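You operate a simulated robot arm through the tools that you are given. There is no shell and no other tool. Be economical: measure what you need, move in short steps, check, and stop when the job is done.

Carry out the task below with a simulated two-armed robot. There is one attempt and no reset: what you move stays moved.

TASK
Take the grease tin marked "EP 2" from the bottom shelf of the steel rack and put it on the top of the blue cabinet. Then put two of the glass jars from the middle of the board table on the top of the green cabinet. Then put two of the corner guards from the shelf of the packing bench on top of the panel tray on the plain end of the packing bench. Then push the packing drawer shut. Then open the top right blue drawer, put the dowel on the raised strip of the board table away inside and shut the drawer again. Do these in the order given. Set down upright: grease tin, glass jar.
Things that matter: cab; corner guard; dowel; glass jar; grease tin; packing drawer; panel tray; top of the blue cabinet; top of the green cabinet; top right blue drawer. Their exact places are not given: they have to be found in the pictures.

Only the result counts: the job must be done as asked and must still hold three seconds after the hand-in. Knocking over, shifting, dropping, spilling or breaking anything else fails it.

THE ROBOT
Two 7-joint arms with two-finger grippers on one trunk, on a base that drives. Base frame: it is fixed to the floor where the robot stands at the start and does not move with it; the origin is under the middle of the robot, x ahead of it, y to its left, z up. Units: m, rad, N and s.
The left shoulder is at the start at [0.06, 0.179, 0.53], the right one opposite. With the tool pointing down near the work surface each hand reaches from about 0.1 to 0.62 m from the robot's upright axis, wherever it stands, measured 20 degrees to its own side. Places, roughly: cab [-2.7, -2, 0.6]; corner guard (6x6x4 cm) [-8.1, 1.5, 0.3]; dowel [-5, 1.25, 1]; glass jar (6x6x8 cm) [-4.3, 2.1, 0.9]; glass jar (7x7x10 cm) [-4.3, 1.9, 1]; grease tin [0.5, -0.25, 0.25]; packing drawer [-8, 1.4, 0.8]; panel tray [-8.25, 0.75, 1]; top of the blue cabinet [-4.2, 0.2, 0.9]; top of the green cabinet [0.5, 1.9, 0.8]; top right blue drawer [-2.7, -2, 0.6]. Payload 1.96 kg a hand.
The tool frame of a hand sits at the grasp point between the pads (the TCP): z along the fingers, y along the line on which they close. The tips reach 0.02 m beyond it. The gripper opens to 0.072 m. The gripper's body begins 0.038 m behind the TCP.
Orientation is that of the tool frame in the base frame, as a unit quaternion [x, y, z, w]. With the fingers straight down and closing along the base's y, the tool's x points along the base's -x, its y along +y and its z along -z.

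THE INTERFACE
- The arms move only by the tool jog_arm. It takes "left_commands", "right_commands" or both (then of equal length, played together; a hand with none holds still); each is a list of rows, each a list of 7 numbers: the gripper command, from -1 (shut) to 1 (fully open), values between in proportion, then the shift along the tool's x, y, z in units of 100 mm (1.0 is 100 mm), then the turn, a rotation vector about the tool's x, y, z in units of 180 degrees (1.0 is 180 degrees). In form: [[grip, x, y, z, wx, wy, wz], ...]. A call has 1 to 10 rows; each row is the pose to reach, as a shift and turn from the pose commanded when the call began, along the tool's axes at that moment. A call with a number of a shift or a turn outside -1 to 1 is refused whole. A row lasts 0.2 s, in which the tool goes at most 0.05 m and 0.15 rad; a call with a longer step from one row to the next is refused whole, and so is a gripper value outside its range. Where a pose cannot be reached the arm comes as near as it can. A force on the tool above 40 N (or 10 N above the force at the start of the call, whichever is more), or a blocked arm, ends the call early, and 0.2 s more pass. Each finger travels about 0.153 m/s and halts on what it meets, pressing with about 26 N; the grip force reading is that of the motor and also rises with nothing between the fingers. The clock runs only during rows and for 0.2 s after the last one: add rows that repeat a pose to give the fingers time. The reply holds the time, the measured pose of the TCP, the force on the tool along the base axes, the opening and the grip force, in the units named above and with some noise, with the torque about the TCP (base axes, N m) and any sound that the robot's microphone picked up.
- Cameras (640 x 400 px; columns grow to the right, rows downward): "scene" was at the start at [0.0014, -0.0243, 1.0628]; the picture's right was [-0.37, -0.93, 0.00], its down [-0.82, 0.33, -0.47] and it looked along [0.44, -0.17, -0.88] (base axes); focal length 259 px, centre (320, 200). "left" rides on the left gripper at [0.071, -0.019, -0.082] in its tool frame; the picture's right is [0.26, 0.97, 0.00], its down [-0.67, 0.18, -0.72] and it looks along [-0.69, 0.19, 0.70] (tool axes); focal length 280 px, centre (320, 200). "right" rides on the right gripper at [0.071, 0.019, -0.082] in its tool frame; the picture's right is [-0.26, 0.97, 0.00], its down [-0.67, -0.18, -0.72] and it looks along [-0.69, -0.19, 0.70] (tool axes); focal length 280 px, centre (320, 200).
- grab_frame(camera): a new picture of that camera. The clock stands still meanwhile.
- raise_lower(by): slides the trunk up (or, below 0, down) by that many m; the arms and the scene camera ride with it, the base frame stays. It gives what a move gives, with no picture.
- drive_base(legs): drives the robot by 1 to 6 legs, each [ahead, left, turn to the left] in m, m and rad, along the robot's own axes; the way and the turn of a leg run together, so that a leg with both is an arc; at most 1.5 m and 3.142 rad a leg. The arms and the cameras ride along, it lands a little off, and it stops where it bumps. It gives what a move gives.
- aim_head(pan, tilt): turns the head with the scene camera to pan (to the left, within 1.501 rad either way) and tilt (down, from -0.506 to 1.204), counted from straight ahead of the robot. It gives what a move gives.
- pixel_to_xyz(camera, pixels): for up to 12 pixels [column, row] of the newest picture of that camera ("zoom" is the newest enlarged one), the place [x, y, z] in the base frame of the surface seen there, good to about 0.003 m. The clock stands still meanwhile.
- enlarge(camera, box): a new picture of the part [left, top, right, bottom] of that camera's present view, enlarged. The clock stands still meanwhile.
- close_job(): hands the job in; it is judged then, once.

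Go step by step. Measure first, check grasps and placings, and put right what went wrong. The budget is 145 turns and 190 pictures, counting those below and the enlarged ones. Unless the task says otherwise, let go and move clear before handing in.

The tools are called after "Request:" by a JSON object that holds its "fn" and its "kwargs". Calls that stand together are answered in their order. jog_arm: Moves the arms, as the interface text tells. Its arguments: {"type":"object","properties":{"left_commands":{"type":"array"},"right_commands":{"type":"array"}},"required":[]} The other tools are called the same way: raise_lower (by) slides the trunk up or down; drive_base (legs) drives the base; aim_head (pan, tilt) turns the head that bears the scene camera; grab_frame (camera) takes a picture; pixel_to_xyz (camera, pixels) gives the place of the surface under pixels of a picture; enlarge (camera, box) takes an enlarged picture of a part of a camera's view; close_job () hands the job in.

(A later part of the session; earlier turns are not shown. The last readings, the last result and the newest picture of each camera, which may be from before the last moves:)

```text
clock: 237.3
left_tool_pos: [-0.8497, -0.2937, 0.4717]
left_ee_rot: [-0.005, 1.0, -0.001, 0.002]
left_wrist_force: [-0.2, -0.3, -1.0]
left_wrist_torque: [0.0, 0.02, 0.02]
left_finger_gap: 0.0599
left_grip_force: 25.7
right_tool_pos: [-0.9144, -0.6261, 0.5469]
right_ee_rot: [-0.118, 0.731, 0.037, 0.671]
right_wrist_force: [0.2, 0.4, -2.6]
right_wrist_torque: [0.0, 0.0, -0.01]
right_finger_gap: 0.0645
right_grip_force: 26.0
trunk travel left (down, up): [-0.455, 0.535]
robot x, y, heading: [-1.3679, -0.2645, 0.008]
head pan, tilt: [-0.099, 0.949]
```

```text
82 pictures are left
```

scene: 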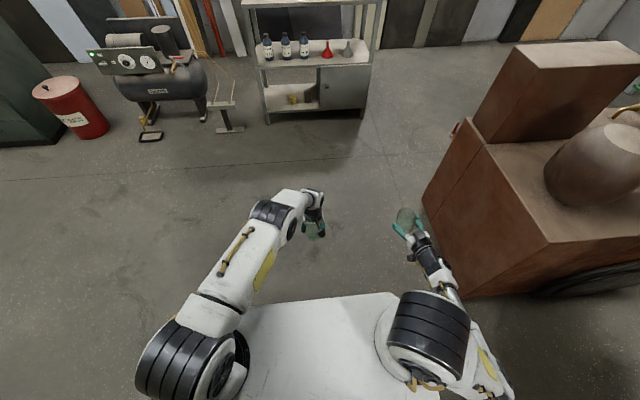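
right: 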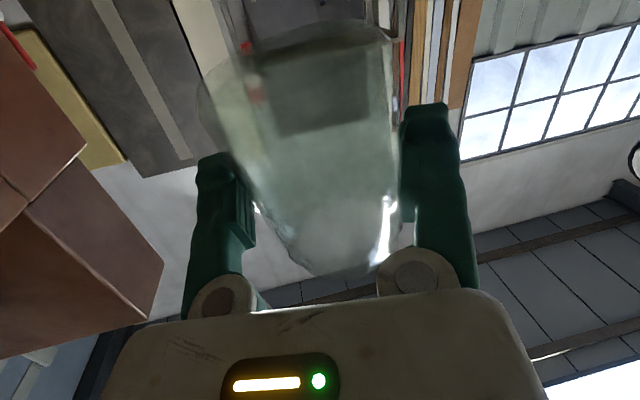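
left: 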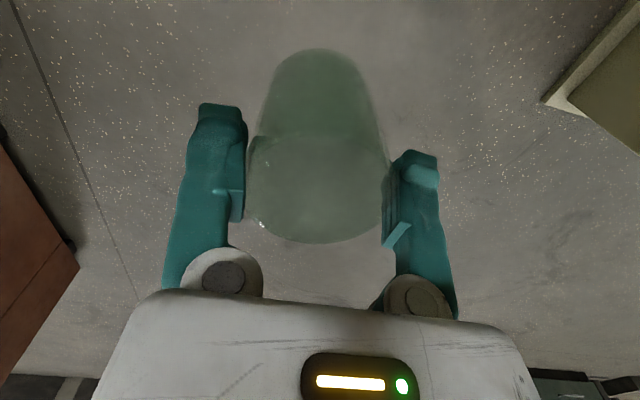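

Still holding both. I drive clear of the press, raise the trunk 0.4 m, and go left toward the green cabinet.

Request:
{"fn": "drive_base", "kwargs": {"legs": [[0.6, 0, 0], [0, 1.1, 0]]}}

Request:
{"fn": "raise_lower", "kwargs": {"by": 0.38}}

Request:
{"fn": "aim_head", "kwargs": {"pan": 0.5, "tilt": 0.6}}

Request:
{"fn": "grab_frame", "kwargs": {"camera": "scene"}}

Request:
{"fn": "grab_frame", "kwargs": {"camera": "right"}}

```text
clock: 245.9
left_tool_pos: [-0.2738, 0.8085, 0.4709]
left_ee_rot: [-0.011, 1.0, -0.001, 0.002]
left_wrist_force: [-0.1, -0.3, -0.9]
left_wrist_torque: [0.0, 0.01, -0.01]
left_finger_gap: 0.0597
left_grip_force: 25.8
right_tool_pos: [-0.3342, 0.4737, 0.5479]
right_ee_rot: [-0.124, 0.73, 0.042, 0.671]
right_wrist_force: [-0.5, -0.6, -1.5]
right_wrist_torque: [-0.01, 0.03, -0.04]
right_finger_gap: 0.0647
right_grip_force: 25.5
trunk travel left (down, up): [-0.455, 0.535]
robot x, y, heading: [-0.7867, 0.8287, 0.018]
head pan, tilt: [-0.099, 0.949]
```

```text
clock: 249.6
left_tool_pos: [-0.2738, 0.8074, 0.8511]
left_ee_rot: [-0.012, 1.0, 0.0, 0.001]
left_wrist_force: [0.2, 0.3, -1.5]
left_wrist_torque: [0.0, 0.02, -0.03]
left_finger_gap: 0.0596
left_grip_force: 25.6
right_tool_pos: [-0.3351, 0.4734, 0.9282]
right_ee_rot: [-0.124, 0.731, 0.04, 0.67]
right_wrist_force: [-0.1, -0.9, -1.9]
right_wrist_torque: [0.01, 0.0, 0.0]
right_finger_gap: 0.064
right_grip_force: 25.9
trunk travel left (down, up): [-0.835, 0.155]
robot x, y, heading: [-0.7908, 0.8279, 0.015]
head pan, tilt: [-0.099, 0.949]
```

```text
clock: 250.6
left_tool_pos: [-0.2726, 0.8091, 0.8509]
left_ee_rot: [-0.011, 1.0, 0.0, 0.002]
left_wrist_force: [0.8, 0.5, -2.0]
left_wrist_torque: [-0.04, 0.02, 0.0]
left_finger_gap: 0.0596
left_grip_force: 25.8
right_tool_pos: [-0.3335, 0.4732, 0.9274]
right_ee_rot: [-0.124, 0.73, 0.041, 0.671]
right_wrist_force: [-0.4, -0.3, -1.7]
right_wrist_torque: [-0.01, 0.01, -0.01]
right_finger_gap: 0.0642
right_grip_force: 26.1
trunk travel left (down, up): [-0.835, 0.155]
robot x, y, heading: [-0.7888, 0.8322, 0.014]
head pan, tilt: [0.499, 0.6]
```

```text
81 pictures are left
```

scene: 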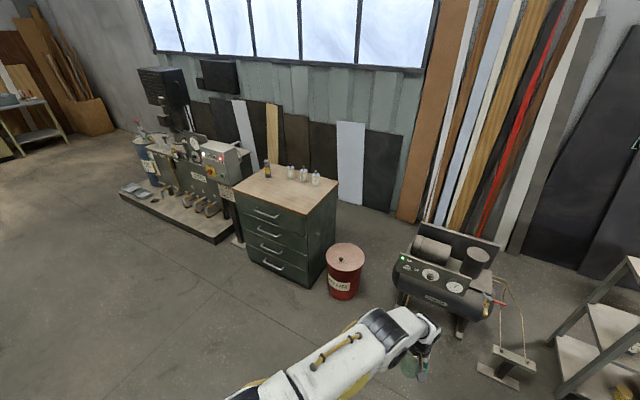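

```text
80 pictures are left
```

right: 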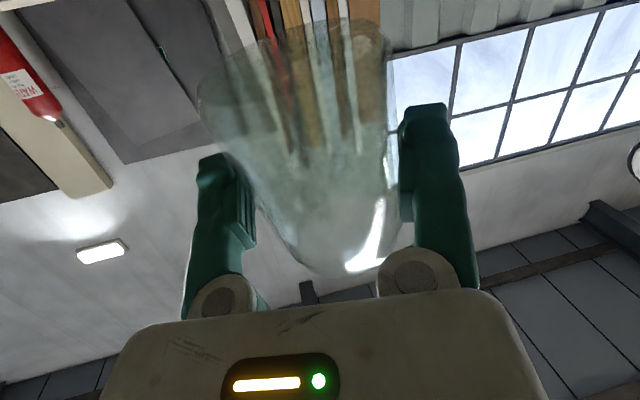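

Both jars hold. I measure the green cabinet's top and what stands on it.

Request:
{"fn": "enlarge", "kwargs": {"camera": "scene", "box": [220, 140, 370, 235]}}

Request:
{"fn": "pixel_to_xyz", "kwargs": {"camera": "zoom", "pixels": [[60, 188], [380, 305], [495, 180], [200, 190], [300, 200], [380, 230], [210, 150], [310, 160], [410, 180], [250, 140], [450, 175], [150, 150]]}}

```text
4.21 times, centred on (295, 188) of scene
```

zoom: 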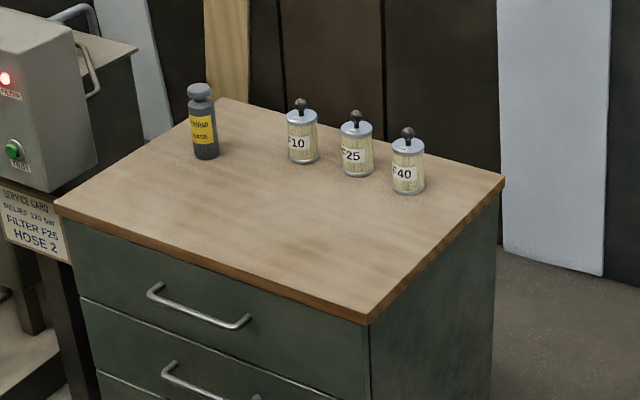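

```text
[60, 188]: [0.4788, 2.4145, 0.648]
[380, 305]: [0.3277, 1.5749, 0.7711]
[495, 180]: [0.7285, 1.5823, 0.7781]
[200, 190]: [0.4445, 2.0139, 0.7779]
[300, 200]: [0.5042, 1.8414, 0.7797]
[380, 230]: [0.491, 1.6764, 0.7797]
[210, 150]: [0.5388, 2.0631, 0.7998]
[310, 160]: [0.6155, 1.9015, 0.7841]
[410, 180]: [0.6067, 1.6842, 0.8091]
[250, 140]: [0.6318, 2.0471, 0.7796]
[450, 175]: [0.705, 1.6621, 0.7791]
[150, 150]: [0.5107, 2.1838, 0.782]
```

The top is at z≈0.779 with a free front strip x 0.33–0.5, y 1.6–2.2. I raise 7 cm, drive to (−0.4,1.98), and straighten C's remaining lean.

Request:
{"fn": "raise_lower", "kwargs": {"by": 0.07}}

Request:
{"fn": "drive_base", "kwargs": {"legs": [[0.2, 1.15, -0.014], [0.2, 0, 0]]}}

Request:
{"fn": "jog_arm", "kwargs": {"right_commands": [[-1, 0, 0.2, 0.1, 0, -0.008, 0.009], [-1, 0, 0.4, 0.2, 0.0005, -0.015, 0.017], [-1, 0, 0.6, 0.3, 0.001, -0.023, 0.026], [-1, 0, 0.8, 0.3, 0.0017, -0.0306, 0.034]]}}

Request:
{"fn": "aim_head", "kwargs": {"pan": 0.0, "tilt": 0.8}}

Request:
{"fn": "grab_frame", "kwargs": {"camera": "scene"}}

Request:
{"fn": "grab_frame", "kwargs": {"camera": "right"}}

```text
clock: 251.6
left_tool_pos: [-0.2729, 0.8077, 0.9216]
left_ee_rot: [-0.012, 1.0, 0.0, 0.002]
left_wrist_force: [0.1, 0.8, -0.5]
left_wrist_torque: [0.0, 0.04, 0.0]
left_finger_gap: 0.0598
left_grip_force: 26.0
right_tool_pos: [-0.335, 0.4729, 0.9969]
right_ee_rot: [-0.124, 0.73, 0.041, 0.671]
right_wrist_force: [0.2, 0.8, -0.4]
right_wrist_torque: [0.01, 0.03, -0.01]
right_finger_gap: 0.0638
right_grip_force: 26.6
trunk travel left (down, up): [-0.905, 0.085]
robot x, y, heading: [-0.7901, 0.8341, 0.018]
head pan, tilt: [0.499, 0.6]
```

```text
clock: 258.8
left_tool_pos: [0.1185, 1.944, 0.9219]
left_ee_rot: [0.002, 1.0, 0.0, 0.003]
left_wrist_force: [0.2, 0.2, -0.5]
left_wrist_torque: [0.01, 0.0, 0.0]
left_finger_gap: 0.059
left_grip_force: 26.0
right_tool_pos: [0.0475, 1.6106, 0.9988]
right_ee_rot: [-0.114, 0.732, 0.032, 0.671]
right_wrist_force: [-0.5, -0.4, -1.4]
right_wrist_torque: [-0.06, 0.02, -0.04]
right_finger_gap: 0.0639
right_grip_force: 25.6
trunk travel left (down, up): [-0.905, 0.085]
robot x, y, heading: [-0.3947, 1.9815, -0.01]
head pan, tilt: [0.499, 0.6]
```

```text
clock: 259.7
left_tool_pos: [0.1176, 1.9443, 0.9206]
left_ee_rot: [0.002, 1.0, 0.0, 0.001]
left_wrist_force: [-0.1, 0.6, -0.6]
left_wrist_torque: [0.02, -0.03, 0.0]
left_finger_gap: 0.0591
left_grip_force: 25.8
right_tool_pos: [0.045, 1.6655, 0.9724]
right_ee_rot: [-0.164, 0.736, 0.053, 0.655]
right_wrist_force: [-0.6, 0.4, -1.8]
right_wrist_torque: [-0.01, 0.02, -0.03]
right_finger_gap: 0.0637
right_grip_force: 26.0
trunk travel left (down, up): [-0.905, 0.085]
robot x, y, heading: [-0.4004, 1.9742, -0.006]
head pan, tilt: [0.499, 0.6]
stopped in row 4 (right hand): the arm was blocked; the commanded pose is now the measured one
```

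```text
clock: 260.6
left_tool_pos: [0.1189, 1.9434, 0.9214]
left_ee_rot: [0.002, 1.0, 0.0, 0.002]
left_wrist_force: [-0.5, -0.3, -1.5]
left_wrist_torque: [-0.01, -0.03, 0.04]
left_finger_gap: 0.0593
left_grip_force: 25.8
right_tool_pos: [0.0438, 1.6654, 0.9722]
right_ee_rot: [-0.163, 0.737, 0.051, 0.654]
right_wrist_force: [0.0, -0.8, -1.9]
right_wrist_torque: [0.02, 0.0, -0.01]
right_finger_gap: 0.0636
right_grip_force: 25.8
trunk travel left (down, up): [-0.905, 0.085]
robot x, y, heading: [-0.3995, 1.9812, -0.003]
head pan, tilt: [0.0, 0.799]
```

```text
78 pictures are left
```

scene: 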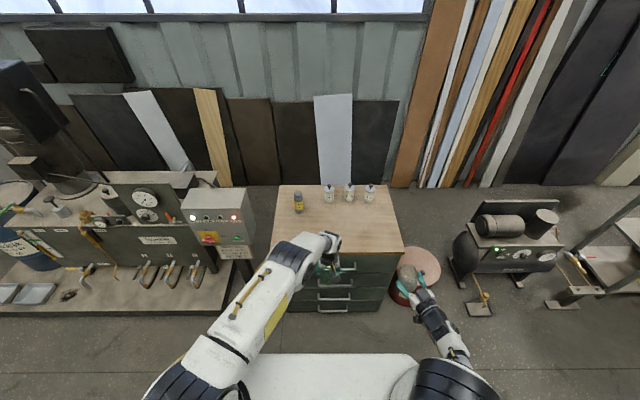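

```text
77 pictures are left
```

right: 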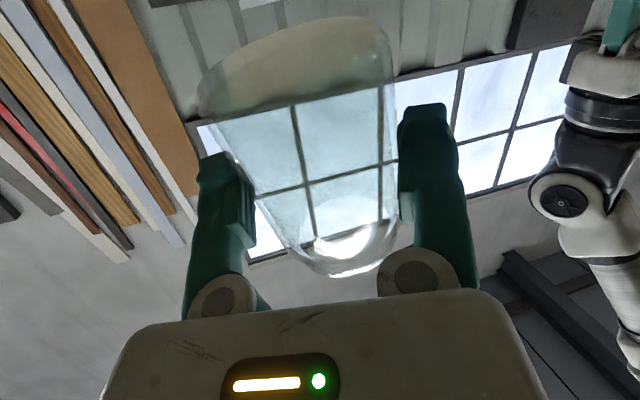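

C leans about 11° and the wrist is at a joint limit here; I'll improve that after placing B. I drive in 0.27 m so B hangs over (0.39,1.94), and lower close to the top.

Request:
{"fn": "drive_base", "kwargs": {"legs": [[0.27, 0, 0]]}}

Request:
{"fn": "raise_lower", "kwargs": {"by": -0.062}}

Request:
{"fn": "grab_frame", "kwargs": {"camera": "left"}}

Request:
{"fn": "enlarge", "kwargs": {"camera": "scene", "box": [220, 160, 460, 310]}}

```text
clock: 262.5
left_tool_pos: [0.3804, 1.9379, 0.9212]
left_ee_rot: [0.005, 1.0, 0.0, 0.002]
left_wrist_force: [0.4, 0.1, -0.8]
left_wrist_torque: [-0.03, 0.03, 0.0]
left_finger_gap: 0.0593
left_grip_force: 26.3
right_tool_pos: [0.3048, 1.66, 0.9729]
right_ee_rot: [-0.16, 0.738, 0.049, 0.654]
right_wrist_force: [0.5, -1.0, -2.0]
right_wrist_torque: [0.0, 0.03, 0.03]
right_finger_gap: 0.0638
right_grip_force: 25.8
trunk travel left (down, up): [-0.905, 0.085]
robot x, y, heading: [-0.1367, 1.9762, -0.017]
head pan, tilt: [0.0, 0.799]
```

```text
clock: 263.5
left_tool_pos: [0.3813, 1.9377, 0.859]
left_ee_rot: [0.005, 1.0, 0.0, 0.002]
left_wrist_force: [0.5, -0.1, -1.0]
left_wrist_torque: [0.01, 0.0, -0.01]
left_finger_gap: 0.0591
left_grip_force: 25.9
right_tool_pos: [0.3044, 1.6578, 0.9104]
right_ee_rot: [-0.161, 0.738, 0.048, 0.653]
right_wrist_force: [-0.8, -0.3, -1.7]
right_wrist_torque: [-0.03, 0.05, -0.01]
right_finger_gap: 0.0636
right_grip_force: 26.4
trunk travel left (down, up): [-0.843, 0.147]
robot x, y, heading: [-0.1324, 1.9739, -0.013]
head pan, tilt: [0.0, 0.799]
```

```text
76 pictures are left
```

left: 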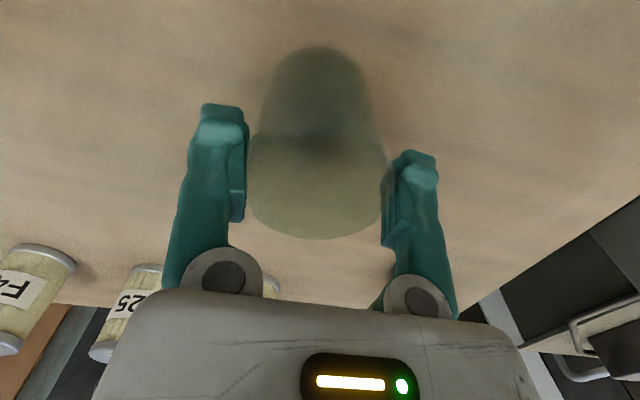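

```text
2.67 times, centred on (340, 235) of scene
```

zoom: 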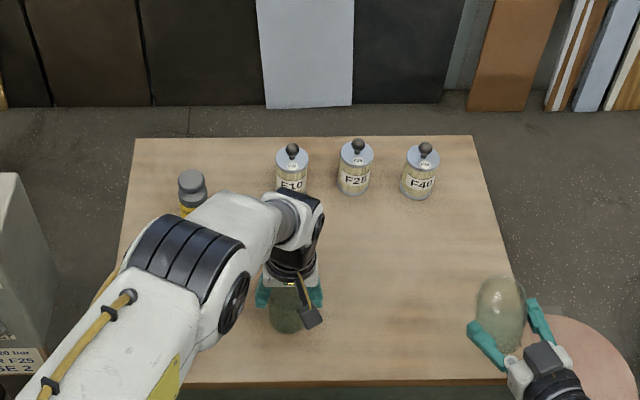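

B hangs upright over free wood. I lower in small steps to contact, then release and rise.

Request:
{"fn": "jog_arm", "kwargs": {"left_commands": [[-1, 0, 0, 0.03, 0, 0, 0], [-1, 0, 0, 0.05, 0, 0, 0], [-1, 0, 0, 0.065, 0, 0, 0], [-1, 0, 0, 0.08, 0, 0, 0], [-1, 0, 0, 0.095, 0, 0, 0]]}}

```text
clock: 264.7
left_tool_pos: [0.3813, 1.9368, 0.8539]
left_ee_rot: [0.005, 1.0, -0.002, 0.006]
left_wrist_force: [0.6, 2.9, 36.2]
left_wrist_torque: [0.15, 0.64, 0.0]
left_finger_gap: 0.0592
left_grip_force: 26.0
right_tool_pos: [0.3024, 1.6578, 0.9127]
right_ee_rot: [-0.162, 0.737, 0.05, 0.655]
right_wrist_force: [1.3, 0.5, -1.4]
right_wrist_torque: [-0.03, 0.03, 0.01]
right_finger_gap: 0.0634
right_grip_force: 25.5
trunk travel left (down, up): [-0.843, 0.147]
robot x, y, heading: [-0.1331, 1.9775, -0.017]
head pan, tilt: [0.0, 0.799]
```

Contact. I ease off, open, and rise 9 cm straight up.

Request:
{"fn": "jog_arm", "kwargs": {"left_commands": [[-1, 0, 0, -0.05, 0, 0, 0], [0.5, 0, 0, -0.05, 0, 0, 0], [1, 0, 0, -0.05, 0, 0, 0], [1, 0, 0, -0.05, 0, 0, 0], [1, 0, 0, -0.2, 0, 0, 0], [1, 0, 0, -0.4, 0, 0, 0], [1, 0, 0, -0.7, 0, 0, 0], [1, 0, 0, -1, 0, 0, 0]]}}

Request:
{"fn": "enlarge", "kwargs": {"camera": "scene", "box": [220, 160, 460, 310]}}

Request:
{"fn": "grab_frame", "kwargs": {"camera": "right"}}

```text
clock: 266.5
left_tool_pos: [0.3813, 1.9373, 0.9497]
left_ee_rot: [0.005, 1.0, 0.0, 0.002]
left_wrist_force: [-0.4, 0.1, 0.5]
left_wrist_torque: [0.03, 0.03, 0.01]
left_finger_gap: 0.0722
left_grip_force: 0.1
right_tool_pos: [0.3046, 1.6579, 0.9106]
right_ee_rot: [-0.161, 0.738, 0.048, 0.653]
right_wrist_force: [0.0, 0.2, -0.8]
right_wrist_torque: [-0.03, -0.02, -0.02]
right_finger_gap: 0.0631
right_grip_force: 26.0
trunk travel left (down, up): [-0.843, 0.147]
robot x, y, heading: [-0.1336, 1.9777, -0.016]
head pan, tilt: [0.0, 0.799]
```

```text
2.67 times, centred on (340, 235) of scene
```

zoom: 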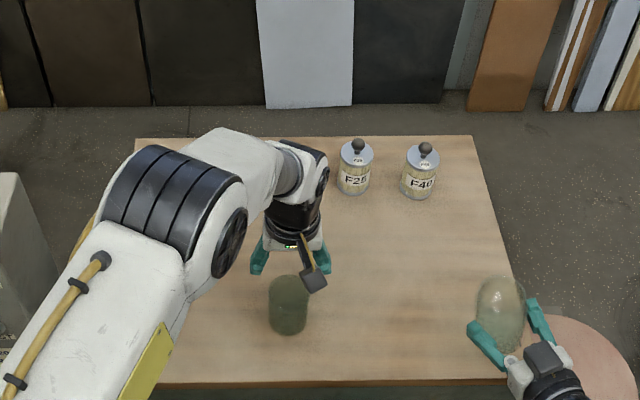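

```text
73 pictures are left
```

right: 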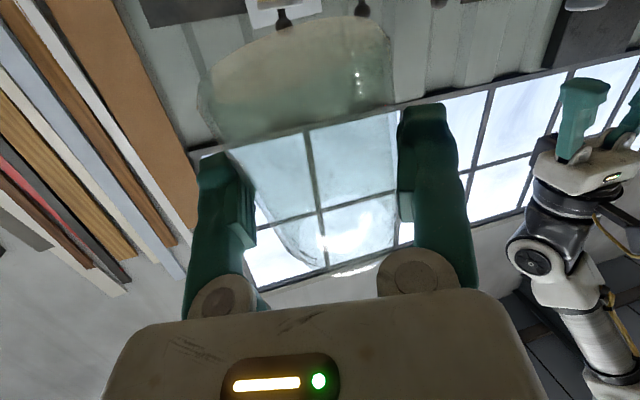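

B stands on the green cabinet. For C I raise the hand relative to the shoulder while levelling pitch and roll, which should relieve the wrist.

Request:
{"fn": "jog_arm", "kwargs": {"right_commands": [[-1, -0.25, -0.1, 0, 0, -0.011, 0], [-1, -0.5, -0.2, 0, 0, -0.022, 0], [-1, -0.75, -0.3, 0, 0, -0.033, 0], [-1, -1, -0.4, 0, 0, -0.044, 0.0], [-1, -1, -0.4, 0, 0, -0.044, 0.01], [-1, -1, -0.4, 0, 0, -0.044, 0.025], [-1, -1, -0.4, 0, 0, -0.044, 0.044]]}}

Request:
{"fn": "enlarge", "kwargs": {"camera": "scene", "box": [340, 200, 500, 320]}}

```text
clock: 268.1
left_tool_pos: [0.3813, 1.9367, 0.9489]
left_ee_rot: [0.005, 1.0, 0.0, 0.002]
left_wrist_force: [-0.2, 0.4, 0.3]
left_wrist_torque: [0.0, 0.0, -0.02]
left_finger_gap: 0.072
left_grip_force: 0.0
right_tool_pos: [0.3264, 1.6398, 1.0157]
right_ee_rot: [-0.106, 0.7, 0.106, 0.699]
right_wrist_force: [0.1, -0.1, -0.9]
right_wrist_torque: [0.0, 0.01, -0.02]
right_finger_gap: 0.0634
right_grip_force: 25.8
trunk travel left (down, up): [-0.843, 0.147]
robot x, y, heading: [-0.134, 1.9747, -0.011]
head pan, tilt: [0.0, 0.799]
```

```text
3.33 times, centred on (420, 260) of scene
```

zoom: 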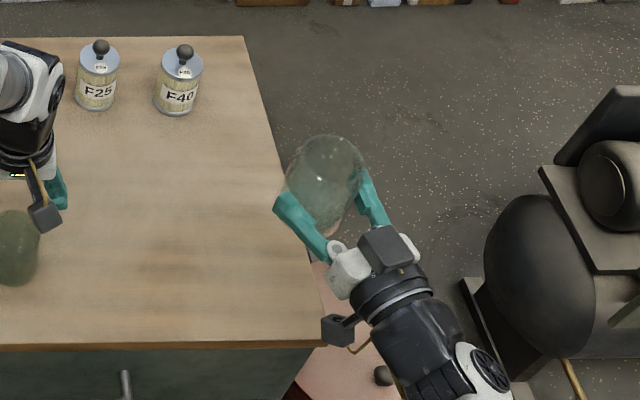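

The right hand is now exactly level with C upright. I raise the left hand out of the way, shift the base so C comes over the front strip, and check.

Request:
{"fn": "jog_arm", "kwargs": {"left_commands": [[1, 0, 0, -0.25, 0, 0, 0], [1, 0, 0, -0.5, 0, 0, 0], [1, 0, 0, -0.75, 0, 0, 0], [1, 0, 0, -1, 0, 0, 0]]}}

Request:
{"fn": "drive_base", "kwargs": {"legs": [[0.04, 0.055, 0.01]]}}

Request:
{"fn": "aim_head", "kwargs": {"pan": -0.35, "tilt": 0.95}}

Request:
{"fn": "grab_frame", "kwargs": {"camera": "scene"}}

```text
clock: 269.1
left_tool_pos: [0.379, 1.9368, 1.0496]
left_ee_rot: [0.006, 1.0, 0.0, 0.002]
left_wrist_force: [0.4, 0.2, -0.1]
left_wrist_torque: [0.0, -0.01, 0.01]
left_finger_gap: 0.072
left_grip_force: 0.0
right_tool_pos: [0.3257, 1.6386, 1.0159]
right_ee_rot: [-0.105, 0.7, 0.105, 0.699]
right_wrist_force: [0.1, -0.2, -1.2]
right_wrist_torque: [0.0, 0.0, -0.02]
right_finger_gap: 0.0632
right_grip_force: 25.8
trunk travel left (down, up): [-0.843, 0.147]
robot x, y, heading: [-0.1316, 1.979, -0.01]
head pan, tilt: [0.0, 0.799]
```

```text
clock: 270.1
left_tool_pos: [0.4213, 1.9977, 1.0489]
left_ee_rot: [0.0, 1.0, 0.0, 0.001]
left_wrist_force: [0.6, -0.5, -0.7]
left_wrist_torque: [-0.03, -0.01, 0.02]
left_finger_gap: 0.0719
left_grip_force: 0.0
right_tool_pos: [0.3708, 1.6985, 1.0153]
right_ee_rot: [-0.108, 0.7, 0.108, 0.698]
right_wrist_force: [0.1, -1.0, -1.7]
right_wrist_torque: [-0.04, 0.03, -0.01]
right_finger_gap: 0.0632
right_grip_force: 26.5
trunk travel left (down, up): [-0.843, 0.147]
robot x, y, heading: [-0.0949, 2.03, 0.0]
head pan, tilt: [0.0, 0.799]
```

```text
clock: 270.9
left_tool_pos: [0.4225, 1.9983, 1.0487]
left_ee_rot: [0.0, 1.0, 0.0, 0.002]
left_wrist_force: [-0.5, 0.2, 1.0]
left_wrist_torque: [0.0, 0.0, 0.02]
left_finger_gap: 0.0719
left_grip_force: 0.1
right_tool_pos: [0.3705, 1.6989, 1.0158]
right_ee_rot: [-0.109, 0.699, 0.109, 0.698]
right_wrist_force: [-0.5, -0.3, -1.4]
right_wrist_torque: [0.01, 0.0, 0.0]
right_finger_gap: 0.0633
right_grip_force: 25.8
trunk travel left (down, up): [-0.843, 0.147]
robot x, y, heading: [-0.0953, 2.0323, -0.001]
head pan, tilt: [-0.351, 0.949]
```

```text
71 pictures are left
```

scene: 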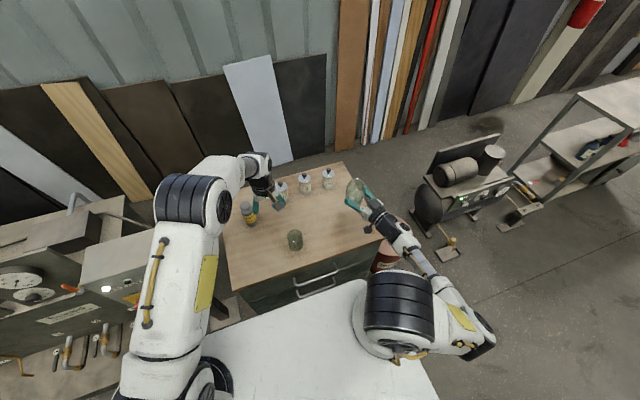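

C is above the front strip. I measure the front edge to make sure the low-hanging hand camera clears it.

Request:
{"fn": "pixel_to_xyz", "kwargs": {"camera": "scene", "pixels": [[300, 266], [340, 250], [365, 238], [375, 236], [340, 240], [355, 215], [240, 289], [295, 245], [245, 205]]}}

Request:
{"fn": "enlarge", "kwargs": {"camera": "scene", "box": [280, 160, 440, 280]}}

```text
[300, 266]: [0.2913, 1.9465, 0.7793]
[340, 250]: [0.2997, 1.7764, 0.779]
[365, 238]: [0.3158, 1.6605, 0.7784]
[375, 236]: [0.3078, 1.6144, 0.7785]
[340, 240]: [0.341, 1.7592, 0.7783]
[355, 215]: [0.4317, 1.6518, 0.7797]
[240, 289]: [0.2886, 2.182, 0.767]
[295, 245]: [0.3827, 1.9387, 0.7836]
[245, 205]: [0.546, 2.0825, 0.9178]
```

```text
3.33 times, centred on (360, 220) of scene
```

zoom: 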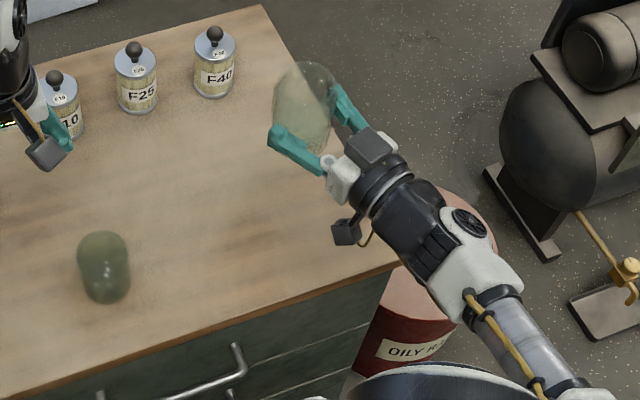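

The edge is at x≈0.288, so I back up 4.3 cm (C then stands ~5 cm inside the edge, camera outside) and lower 12 cm.

Request:
{"fn": "drive_base", "kwargs": {"legs": [[-0.043, 0, 0]]}}

Request:
{"fn": "raise_lower", "kwargs": {"by": -0.12}}

Request:
{"fn": "grab_frame", "kwargs": {"camera": "right"}}

Request:
{"fn": "enlarge", "kwargs": {"camera": "scene", "box": [280, 140, 440, 260]}}

```text
clock: 271.8
left_tool_pos: [0.3811, 1.9992, 1.048]
left_ee_rot: [0.0, 1.0, 0.0, 0.0]
left_wrist_force: [0.2, -0.4, 0.0]
left_wrist_torque: [0.0, 0.03, 0.0]
left_finger_gap: 0.0723
left_grip_force: 0.0
right_tool_pos: [0.3304, 1.6991, 1.0135]
right_ee_rot: [-0.108, 0.7, 0.109, 0.697]
right_wrist_force: [0.3, 0.2, -1.7]
right_wrist_torque: [-0.05, 0.02, -0.01]
right_finger_gap: 0.0633
right_grip_force: 26.1
trunk travel left (down, up): [-0.843, 0.147]
robot x, y, heading: [-0.1352, 2.0335, -0.004]
head pan, tilt: [-0.351, 0.949]
```

```text
clock: 273.3
left_tool_pos: [0.3779, 1.9975, 0.9282]
left_ee_rot: [0.0, 1.0, 0.0, 0.002]
left_wrist_force: [-1.2, 0.5, -0.1]
left_wrist_torque: [-0.02, -0.01, -0.01]
left_finger_gap: 0.0722
left_grip_force: 0.1
right_tool_pos: [0.328, 1.7005, 0.895]
right_ee_rot: [-0.109, 0.7, 0.109, 0.698]
right_wrist_force: [0.0, 0.1, -1.3]
right_wrist_torque: [-0.01, 0.01, -0.01]
right_finger_gap: 0.063
right_grip_force: 25.5
trunk travel left (down, up): [-0.723, 0.267]
robot x, y, heading: [-0.1371, 2.031, -0.002]
head pan, tilt: [-0.351, 0.949]
```

```text
69 pictures are left
```

right: 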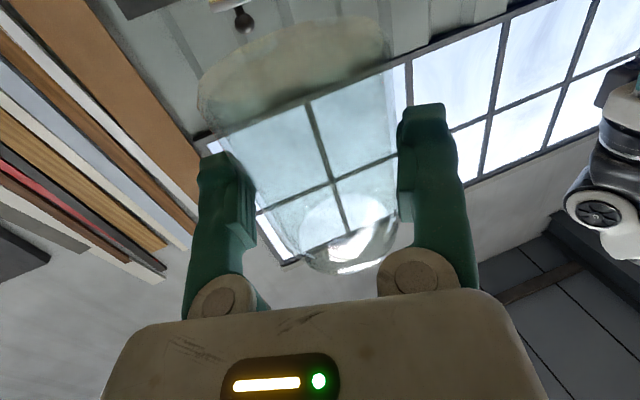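

```text
3.33 times, centred on (360, 200) of scene
```

zoom: 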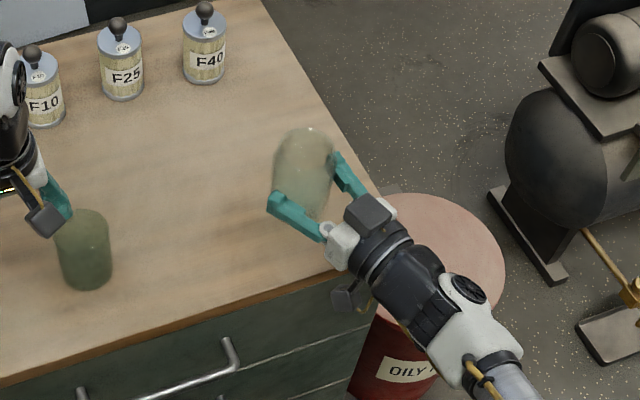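

The hand camera now hangs outside the edge. I raise the left hand again, lower 4.5 cm more, then go down in small steps with the right arm until contact.

Request:
{"fn": "jog_arm", "kwargs": {"left_commands": [[1, 0, 0, -0.25, 0, 0, 0], [1, 0, 0, -0.5, 0, 0, 0], [1, 0, 0, -0.8, 0, 0, 0], [1, 0, 0, -0.8, 0, 0, 0]]}}

Request:
{"fn": "raise_lower", "kwargs": {"by": -0.045}}

Request:
{"fn": "jog_arm", "kwargs": {"right_commands": [[-1, 0.03, 0, 0, 0, 0, 0], [-1, 0.06, 0, 0, 0, 0, 0], [-1, 0.09, 0, 0, 0, 0, 0], [-1, 0.11, 0, 0, 0, 0, 0], [-1, 0.13, 0, 0, 0, 0, 0], [-1, 0.15, 0, 0, 0, 0, 0]]}}

Request:
{"fn": "grab_frame", "kwargs": {"camera": "right"}}

Request:
{"fn": "enlarge", "kwargs": {"camera": "scene", "box": [280, 120, 440, 240]}}

```text
clock: 274.3
left_tool_pos: [0.3771, 1.9987, 0.9987]
left_ee_rot: [-0.001, 1.0, -0.001, 0.004]
left_wrist_force: [-0.3, -0.5, 0.5]
left_wrist_torque: [-0.02, 0.01, 0.0]
left_finger_gap: 0.0719
left_grip_force: 0.1
left hand out of reach, approached as far as the arm can: row 3, 4
right_tool_pos: [0.3266, 1.7, 0.895]
right_ee_rot: [-0.109, 0.699, 0.109, 0.698]
right_wrist_force: [0.6, -0.3, -1.1]
right_wrist_torque: [-0.01, 0.06, 0.02]
right_finger_gap: 0.0631
right_grip_force: 25.4
trunk travel left (down, up): [-0.723, 0.267]
robot x, y, heading: [-0.1401, 2.0318, -0.002]
head pan, tilt: [-0.351, 0.949]
```

```text
clock: 275.2
left_tool_pos: [0.3769, 1.9995, 0.9537]
left_ee_rot: [0.0, 1.0, -0.001, 0.005]
left_wrist_force: [-0.4, -0.1, 0.3]
left_wrist_torque: [-0.01, 0.0, 0.0]
left_finger_gap: 0.0719
left_grip_force: 0.1
right_tool_pos: [0.3286, 1.6994, 0.8494]
right_ee_rot: [-0.11, 0.699, 0.11, 0.698]
right_wrist_force: [-0.4, -0.1, -0.5]
right_wrist_torque: [-0.04, 0.04, 0.01]
right_finger_gap: 0.0631
right_grip_force: 26.4
trunk travel left (down, up): [-0.678, 0.312]
robot x, y, heading: [-0.1374, 2.0334, -0.002]
head pan, tilt: [-0.351, 0.949]
```

```text
clock: 276.6
left_tool_pos: [0.3768, 2.0, 0.9538]
left_ee_rot: [-0.001, 1.0, -0.001, 0.004]
left_wrist_force: [-0.1, 0.5, 0.1]
left_wrist_torque: [-0.02, 0.0, -0.01]
left_finger_gap: 0.072
left_grip_force: 0.0
right_tool_pos: [0.3277, 1.6998, 0.8344]
right_ee_rot: [-0.109, 0.699, 0.109, 0.698]
right_wrist_force: [-0.7, -0.4, -2.6]
right_wrist_torque: [0.0, 0.04, -0.01]
right_finger_gap: 0.0633
right_grip_force: 25.6
trunk travel left (down, up): [-0.678, 0.312]
robot x, y, heading: [-0.1352, 2.034, -0.003]
head pan, tilt: [-0.351, 0.949]
```

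```text
67 pictures are left
```

right: 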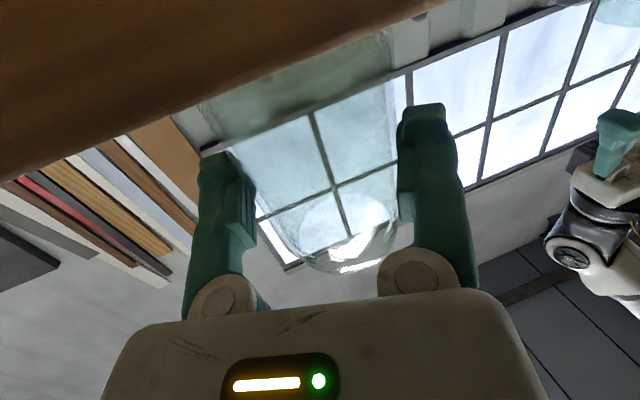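

```text
3.33 times, centred on (360, 180) of scene
```

zoom: 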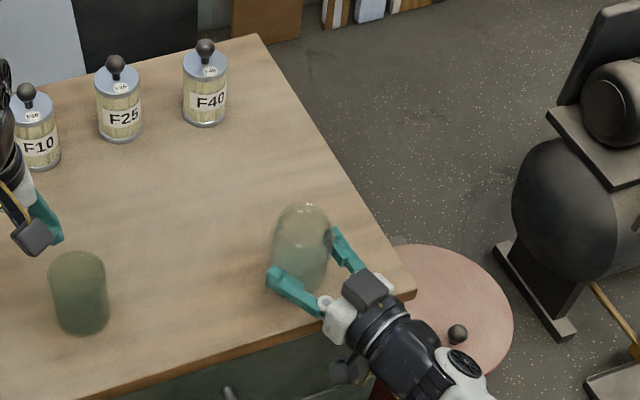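

No contact yet at z 0.834. I continue down in 2 mm steps.

Request:
{"fn": "jog_arm", "kwargs": {"right_commands": [[-1, 0.02, 0, 0, 0, 0, 0], [-1, 0.04, 0, 0, 0, 0, 0], [-1, 0.055, 0, 0, 0, 0, 0], [-1, 0.07, 0, 0, 0, 0, 0], [-1, 0.085, 0, 0, 0, 0, 0], [-1, 0.1, 0, 0, 0, 0, 0]]}}

Request:
{"fn": "enlarge", "kwargs": {"camera": "scene", "box": [320, 160, 400, 220]}}

```text
clock: 278.0
left_tool_pos: [0.3768, 1.9996, 0.9529]
left_ee_rot: [0.0, 1.0, -0.001, 0.004]
left_wrist_force: [0.0, 0.1, 0.4]
left_wrist_torque: [-0.01, 0.01, 0.02]
left_finger_gap: 0.072
left_grip_force: 0.1
right_tool_pos: [0.3277, 1.6993, 0.8239]
right_ee_rot: [-0.108, 0.699, 0.108, 0.698]
right_wrist_force: [-0.9, 0.1, -1.6]
right_wrist_torque: [0.04, 0.0, 0.01]
right_finger_gap: 0.063
right_grip_force: 26.2
trunk travel left (down, up): [-0.678, 0.312]
robot x, y, heading: [-0.136, 2.0296, -0.005]
head pan, tilt: [-0.351, 0.949]
```

```text
6.67 times, centred on (360, 190) of scene
```

zoom: 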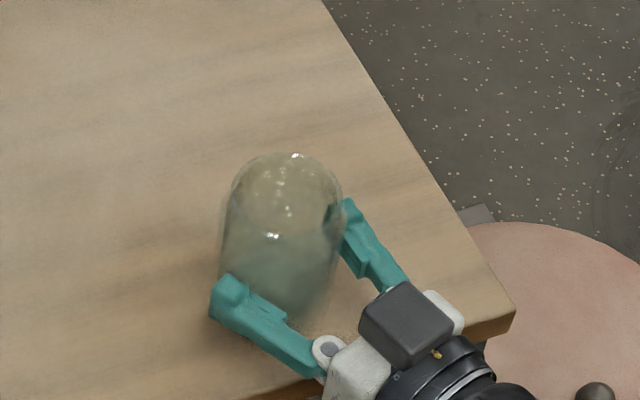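

Still free at 0.824. I go on in small steps with a stop on contact.

Request:
{"fn": "jog_arm", "kwargs": {"right_commands": [[-1, 0.02, 0, 0, 0, 0, 0], [-1, 0.035, 0, 0, 0, 0, 0], [-1, 0.05, 0, 0, 0, 0, 0], [-1, 0.065, 0, 0, 0, 0, 0], [-1, 0.08, 0, 0, 0, 0, 0], [-1, 0.095, 0, 0, 0, 0, 0], [-1, 0.11, 0, 0, 0, 0, 0]]}}

Request:
{"fn": "grab_frame", "kwargs": {"camera": "right"}}

```text
clock: 279.6
left_tool_pos: [0.3757, 2.0002, 0.9551]
left_ee_rot: [-0.002, 1.0, -0.002, 0.005]
left_wrist_force: [-1.2, 0.2, -0.9]
left_wrist_torque: [0.03, 0.02, -0.01]
left_finger_gap: 0.0721
left_grip_force: 0.1
right_tool_pos: [0.3248, 1.6987, 0.8147]
right_ee_rot: [-0.112, 0.7, 0.107, 0.697]
right_wrist_force: [-2.2, -2.8, 20.9]
right_wrist_torque: [0.28, -0.15, 0.0]
right_finger_gap: 0.0626
right_grip_force: 26.2
trunk travel left (down, up): [-0.678, 0.312]
robot x, y, heading: [-0.1383, 2.031, 0.0]
head pan, tilt: [-0.351, 0.949]
```

```text
64 pictures are left
```

right: 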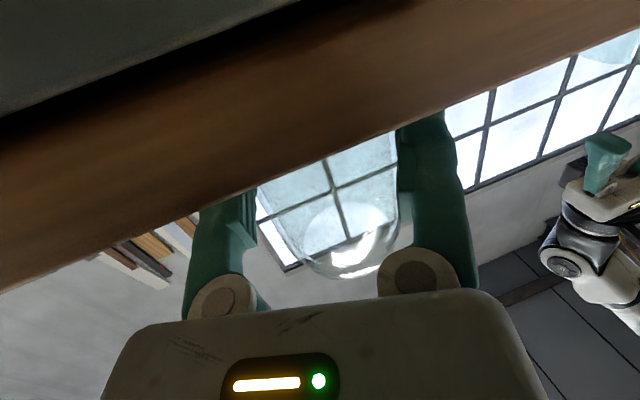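

Contact (21 N) at 0.815. I ease, open fully, and retreat straight back along the fingers.

Request:
{"fn": "jog_arm", "kwargs": {"right_commands": [[-1, -0.02, 0, 0, 0, 0, 0], [0.9, -0.02, 0, 0, 0, 0, 0], [1, -0.02, 0, 0, 0, 0, 0], [1, -0.02, 0, 0, 0, 0, 0], [1, -0.02, 0, -0.1, 0, 0, 0], [1, -0.02, 0, -0.25, 0, 0, 0], [1, -0.02, 0, -0.45, 0, 0, 0], [1, -0.02, 0, -0.7, 0, 0, 0], [1, -0.02, 0, -1, 0, 0, 0]]}}

Request:
{"fn": "enlarge", "kwargs": {"camera": "scene", "box": [220, 120, 420, 250]}}

Request:
{"fn": "grab_frame", "kwargs": {"camera": "right"}}

```text
clock: 281.6
left_tool_pos: [0.3767, 1.9998, 0.9545]
left_ee_rot: [-0.001, 1.0, 0.0, 0.004]
left_wrist_force: [-0.2, 0.5, -0.3]
left_wrist_torque: [0.0, 0.01, 0.03]
left_finger_gap: 0.0721
left_grip_force: 0.1
right_tool_pos: [0.2314, 1.667, 0.8174]
right_ee_rot: [-0.109, 0.699, 0.109, 0.699]
right_wrist_force: [0.1, -0.1, -0.8]
right_wrist_torque: [-0.03, 0.01, -0.02]
right_finger_gap: 0.0719
right_grip_force: 0.0
trunk travel left (down, up): [-0.678, 0.312]
robot x, y, heading: [-0.1339, 2.0346, -0.006]
head pan, tilt: [-0.351, 0.949]
```

```text
3.08 times, centred on (320, 185) of scene
```

zoom: 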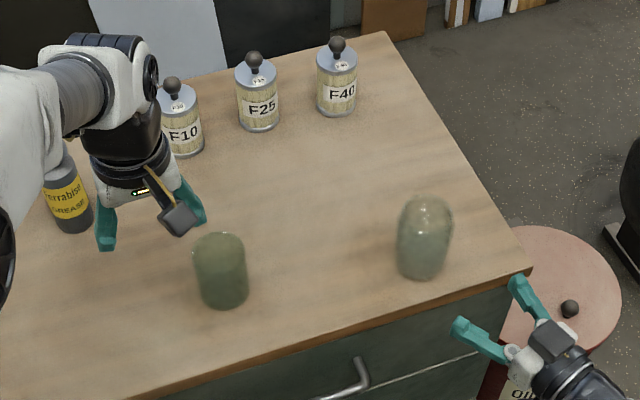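

```text
62 pictures are left
```

right: 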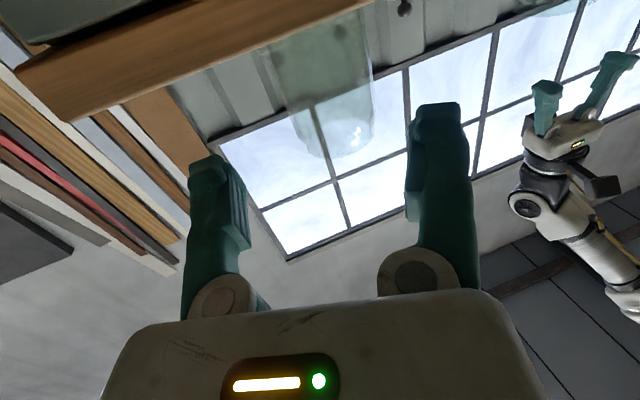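

Both jars stand upright on the green cabinet. I raise, back away, and travel back toward the passage, turning to face -x.

Request:
{"fn": "raise_lower", "kwargs": {"by": 0.12}}

Request:
{"fn": "drive_base", "kwargs": {"legs": [[-0.6, 0, 0.004], [0, -1.2, 0], [0, -1.2, 0], [0, 0, 1.6], [0, 0, 1.53]]}}

Request:
{"fn": "jog_arm", "kwargs": {"right_commands": [[1, 0, 0, 0, 0.03, 0, 0], [1, 0, 0, 0, 0.06, 0, 0], [1, 0, 0, 0, 0.1, 0, 0]]}}

Request:
{"fn": "jog_arm", "kwargs": {"right_commands": [[1, 0, 0, 0, 0, 0.045, 0], [1, 0, 0, 0, 0, 0.09, 0], [1, 0, 0, 0, 0, 0.135, 0], [1, 0, 0, 0, 0, 0.18, 0], [1, 0, 0, 0, 0, 0.22, 0], [1, 0, 0, 0, 0, 0.25, 0]]}}

Request:
{"fn": "aim_head", "kwargs": {"pan": 0.0, "tilt": 0.6}}

Request:
{"fn": "grab_frame", "kwargs": {"camera": "scene"}}

```text
clock: 283.1
left_tool_pos: [0.3781, 1.9982, 1.0731]
left_ee_rot: [0.001, 1.0, -0.001, 0.004]
left_wrist_force: [0.4, -0.4, -0.1]
left_wrist_torque: [0.01, 0.0, 0.01]
left_finger_gap: 0.072
left_grip_force: 0.0
right_tool_pos: [0.2317, 1.6674, 0.9364]
right_ee_rot: [-0.109, 0.699, 0.109, 0.698]
right_wrist_force: [-0.2, -0.2, -0.4]
right_wrist_torque: [0.01, -0.02, 0.02]
right_finger_gap: 0.0719
right_grip_force: 0.1
trunk travel left (down, up): [-0.798, 0.192]
robot x, y, heading: [-0.1361, 2.0348, -0.005]
head pan, tilt: [-0.351, 0.949]
```

```text
clock: 305.4
left_tool_pos: [-1.2545, -0.3063, 1.0744]
left_ee_rot: [0.999, -0.032, -0.004, 0.0]
left_wrist_force: [0.5, -0.7, 0.5]
left_wrist_torque: [0.0, -0.01, -0.06]
left_finger_gap: 0.0718
left_grip_force: 0.0
right_tool_pos: [-1.0873, 0.013, 0.9377]
right_ee_rot: [0.703, 0.085, -0.701, 0.085]
right_wrist_force: [-0.3, 0.4, 0.0]
right_wrist_torque: [0.02, 0.02, 0.03]
right_finger_gap: 0.0721
right_grip_force: 0.0
trunk travel left (down, up): [-0.798, 0.192]
robot x, y, heading: [-0.7435, -0.3722, 3.074]
head pan, tilt: [-0.351, 0.949]
```

```text
clock: 306.2
left_tool_pos: [-1.2558, -0.3064, 1.0738]
left_ee_rot: [0.999, -0.033, -0.002, -0.001]
left_wrist_force: [0.2, 0.0, -0.5]
left_wrist_torque: [-0.01, -0.03, 0.0]
left_finger_gap: 0.072
left_grip_force: 0.1
right_tool_pos: [-1.1095, 0.0519, 0.9237]
right_ee_rot: [0.708, -0.022, -0.706, -0.019]
right_wrist_force: [-0.9, 0.2, 0.1]
right_wrist_torque: [-0.04, 0.02, 0.05]
right_finger_gap: 0.0718
right_grip_force: 0.0
right hand out of reach, approached as far as the arm can: row 3
trunk travel left (down, up): [-0.798, 0.192]
robot x, y, heading: [-0.742, -0.3733, 3.075]
head pan, tilt: [-0.351, 0.949]
```

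```text
clock: 307.6
left_tool_pos: [-1.2548, -0.3073, 1.0739]
left_ee_rot: [0.999, -0.033, -0.002, 0.0]
left_wrist_force: [0.0, -0.3, 0.4]
left_wrist_torque: [0.0, -0.04, 0.02]
left_finger_gap: 0.072
left_grip_force: 0.0
right_tool_pos: [-1.1104, 0.0524, 0.9234]
right_ee_rot: [0.924, -0.032, -0.381, -0.014]
right_wrist_force: [0.0, 0.3, -0.6]
right_wrist_torque: [-0.02, 0.04, 0.0]
right_finger_gap: 0.072
right_grip_force: 0.0
right hand out of reach, approached as far as the arm can: row 1, 2
trunk travel left (down, up): [-0.798, 0.192]
robot x, y, heading: [-0.7462, -0.3746, 3.074]
head pan, tilt: [-0.351, 0.949]
```

```text
clock: 308.5
left_tool_pos: [-1.2542, -0.3066, 1.074]
left_ee_rot: [0.999, -0.034, -0.003, -0.001]
left_wrist_force: [0.6, -0.6, -0.2]
left_wrist_torque: [0.05, 0.03, 0.03]
left_finger_gap: 0.0719
left_grip_force: 0.0
right_tool_pos: [-1.1095, 0.0521, 0.9239]
right_ee_rot: [0.924, -0.033, -0.382, -0.014]
right_wrist_force: [-0.4, -0.3, 0.8]
right_wrist_torque: [-0.02, -0.01, -0.02]
right_finger_gap: 0.072
right_grip_force: 0.0
trunk travel left (down, up): [-0.798, 0.192]
robot x, y, heading: [-0.7452, -0.3715, 3.073]
head pan, tilt: [0.0, 0.6]
```

```text
61 pictures are left
```

scene: 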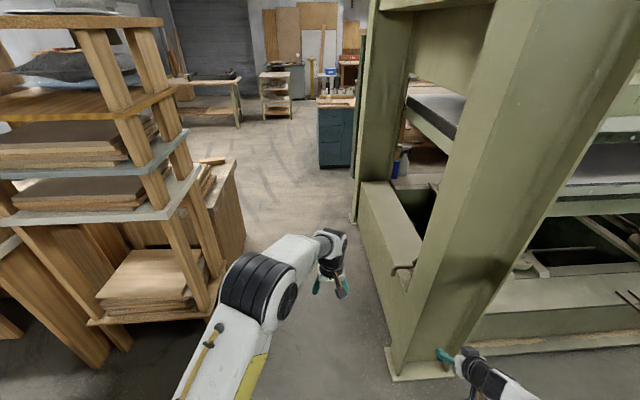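

I tuck both hands (45° tilt, right hand inward), centre at y≈-0.57, and drive through the passage to x≈-3.7.

Request:
{"fn": "jog_arm", "kwargs": {"left_commands": [[1, 0, 0, 0, 0, -0.045, 0], [1, 0, 0, 0, 0, -0.09, 0], [1, 0, 0, 0, 0, -0.135, 0], [1, 0, 0, 0, 0, -0.18, 0], [1, 0, 0, 0, 0, -0.22, 0], [1, 0, 0, 0, 0, -0.25, 0]], "right_commands": [[1, 0, 0.2, 0, 0, 0, 0], [1, 0, 0.4, 0, 0, 0, 0], [1, 0, 0.6, 0, 0, 0, 0], [1, 0, 0.8, 0, 0, 0, 0], [1, 0, 0.8, 0, 0, 0, 0], [1, 0, 0.8, 0, 0, 0, 0]]}}

Request:
{"fn": "drive_base", "kwargs": {"legs": [[0, 0.18, 0.07], [1.45, 0, 0]]}}

Request:
{"fn": "drive_base", "kwargs": {"legs": [[1.45, 0.1, 0]]}}

Request:
{"fn": "aim_head", "kwargs": {"pan": -0.3, "tilt": 0.4}}

Request:
{"fn": "grab_frame", "kwargs": {"camera": "scene"}}

```text
clock: 309.9
left_tool_pos: [-1.2547, -0.3049, 1.0759]
left_ee_rot: [0.922, -0.03, -0.386, -0.014]
left_wrist_force: [0.0, -0.4, 0.5]
left_wrist_torque: [0.03, -0.01, -0.02]
left_finger_gap: 0.072
left_grip_force: 0.0
right_tool_pos: [-1.1148, -0.027, 0.9231]
right_ee_rot: [0.924, -0.033, -0.382, -0.014]
right_wrist_force: [-0.7, -0.8, 0.6]
right_wrist_torque: [-0.03, -0.01, -0.01]
right_finger_gap: 0.0721
right_grip_force: 0.1
trunk travel left (down, up): [-0.798, 0.192]
robot x, y, heading: [-0.7444, -0.3746, 3.071]
head pan, tilt: [0.0, 0.6]
```

```text
clock: 318.2
left_tool_pos: [-2.7171, -0.5288, 1.0746]
left_ee_rot: [0.922, 0.004, -0.386, 0.001]
left_wrist_force: [0.7, 0.9, -0.4]
left_wrist_torque: [0.04, 0.01, 0.0]
left_finger_gap: 0.072
left_grip_force: 0.1
right_tool_pos: [-2.5982, -0.2394, 0.9236]
right_ee_rot: [0.924, 0.003, -0.383, 0.002]
right_wrist_force: [0.1, 0.5, 0.3]
right_wrist_torque: [0.01, -0.01, 0.0]
right_finger_gap: 0.072
right_grip_force: 0.1
trunk travel left (down, up): [-0.798, 0.192]
robot x, y, heading: [-2.2027, -0.5587, -3.136]
head pan, tilt: [0.0, 0.6]
```

```text
clock: 325.4
left_tool_pos: [-4.1584, -0.6431, 1.0747]
left_ee_rot: [0.922, 0.006, -0.386, 0.001]
left_wrist_force: [-0.3, -0.1, -0.4]
left_wrist_torque: [0.01, -0.03, 0.01]
left_finger_gap: 0.0719
left_grip_force: 0.1
right_tool_pos: [-4.0421, -0.3525, 0.924]
right_ee_rot: [0.924, 0.004, -0.382, 0.001]
right_wrist_force: [0.1, -0.7, 0.5]
right_wrist_torque: [0.01, 0.01, -0.04]
right_finger_gap: 0.072
right_grip_force: 0.0
trunk travel left (down, up): [-0.798, 0.192]
robot x, y, heading: [-3.6394, -0.6719, -3.132]
head pan, tilt: [0.0, 0.6]
```

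```text
clock: 326.2
left_tool_pos: [-4.1591, -0.6445, 1.0745]
left_ee_rot: [0.923, 0.006, -0.385, 0.001]
left_wrist_force: [0.2, 0.0, 0.8]
left_wrist_torque: [0.04, -0.03, -0.04]
left_finger_gap: 0.072
left_grip_force: 0.1
right_tool_pos: [-4.0416, -0.354, 0.9236]
right_ee_rot: [0.924, 0.004, -0.382, 0.002]
right_wrist_force: [0.1, 0.0, -0.7]
right_wrist_torque: [0.0, -0.01, 0.02]
right_finger_gap: 0.0719
right_grip_force: 0.0
trunk travel left (down, up): [-0.798, 0.192]
robot x, y, heading: [-3.6433, -0.6685, -3.132]
head pan, tilt: [-0.3, 0.4]
```

```text
60 pictures are left
```

scene: 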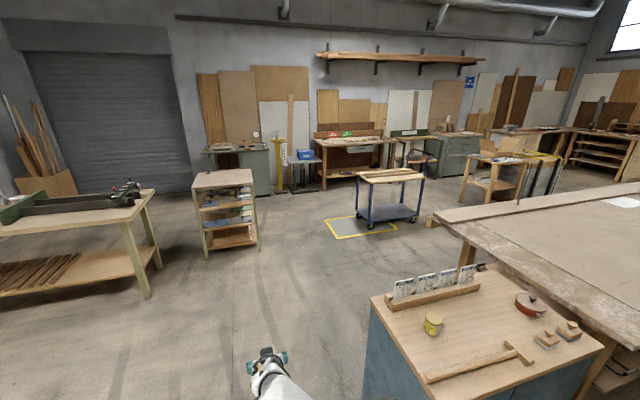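

The bench with drawers and a shelf at (350,150) must be the packing bench. I enlarge and measure it and the floor on the way.

Request:
{"fn": "enlarge", "kwargs": {"camera": "scene", "box": [280, 110, 460, 230]}}

Request:
{"fn": "pixel_to_xyz", "kwargs": {"camera": "scene", "pixels": [[327, 190], [400, 175], [345, 145], [370, 145], [358, 150], [300, 195], [330, 235], [395, 225], [258, 248], [370, 232], [330, 150], [390, 140]]}}

```text
3.33 times, centred on (370, 170) of scene
```

zoom: 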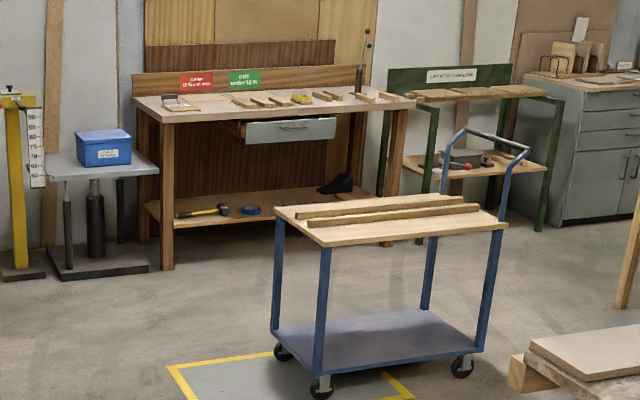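

```text
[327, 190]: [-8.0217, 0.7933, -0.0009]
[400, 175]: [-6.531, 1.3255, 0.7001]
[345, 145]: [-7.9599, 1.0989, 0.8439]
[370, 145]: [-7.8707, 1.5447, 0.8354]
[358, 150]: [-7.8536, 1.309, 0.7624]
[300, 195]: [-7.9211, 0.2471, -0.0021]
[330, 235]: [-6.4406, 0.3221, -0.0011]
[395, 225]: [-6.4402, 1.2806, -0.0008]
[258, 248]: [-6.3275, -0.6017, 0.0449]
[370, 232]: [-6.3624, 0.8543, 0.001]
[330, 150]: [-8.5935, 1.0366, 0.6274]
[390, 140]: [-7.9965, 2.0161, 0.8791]
```

It is the packing bench: front x≈-7.98, y≈0.75–2.1, drawer half open at y≈1.1–1.5. I drive along a clear lane (between the wooden stand and the trolley) to x≈-7.2, then look.

Request:
{"fn": "drive_base", "kwargs": {"legs": [[1.5, 0, -0.01], [0.2, 0, 0], [0, -0.55, 0], [1.5, 0, 0], [0.35, 0, 0]]}}

Request:
{"fn": "aim_head", "kwargs": {"pan": -0.7, "tilt": 0.7}}

Request:
{"fn": "grab_frame", "kwargs": {"camera": "scene"}}

```text
clock: 346.4
left_tool_pos: [-7.7118, -0.1631, 1.0753]
left_ee_rot: [0.923, 0.01, -0.386, 0.003]
left_wrist_force: [-0.2, 1.0, -0.8]
left_wrist_torque: [0.03, 0.03, -0.02]
left_finger_gap: 0.072
left_grip_force: 0.1
right_tool_pos: [-7.6, 0.1275, 0.9236]
right_ee_rot: [0.924, 0.007, -0.382, 0.004]
right_wrist_force: [-0.3, -0.1, 0.1]
right_wrist_torque: [0.0, 0.03, 0.02]
right_finger_gap: 0.0722
right_grip_force: 0.0
trunk travel left (down, up): [-0.798, 0.192]
robot x, y, heading: [-7.199, -0.1857, -3.128]
head pan, tilt: [-0.3, 0.4]
```

```text
clock: 347.3
left_tool_pos: [-7.7141, -0.1638, 1.075]
left_ee_rot: [0.923, 0.01, -0.386, 0.003]
left_wrist_force: [-0.2, 0.5, -0.2]
left_wrist_torque: [0.0, -0.01, -0.01]
left_finger_gap: 0.072
left_grip_force: 0.1
right_tool_pos: [-7.5988, 0.127, 0.9235]
right_ee_rot: [0.924, 0.007, -0.382, 0.002]
right_wrist_force: [-0.4, -0.3, 0.1]
right_wrist_torque: [0.0, 0.02, 0.0]
right_finger_gap: 0.072
right_grip_force: 0.0
trunk travel left (down, up): [-0.798, 0.192]
robot x, y, heading: [-7.2005, -0.1846, -3.122]
head pan, tilt: [-0.7, 0.7]
```

```text
58 pictures are left
```

scene: 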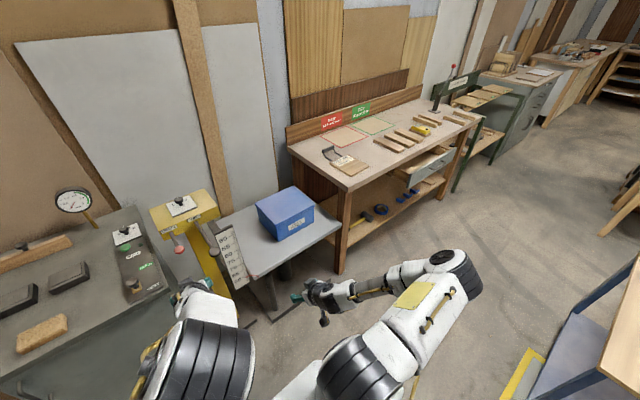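

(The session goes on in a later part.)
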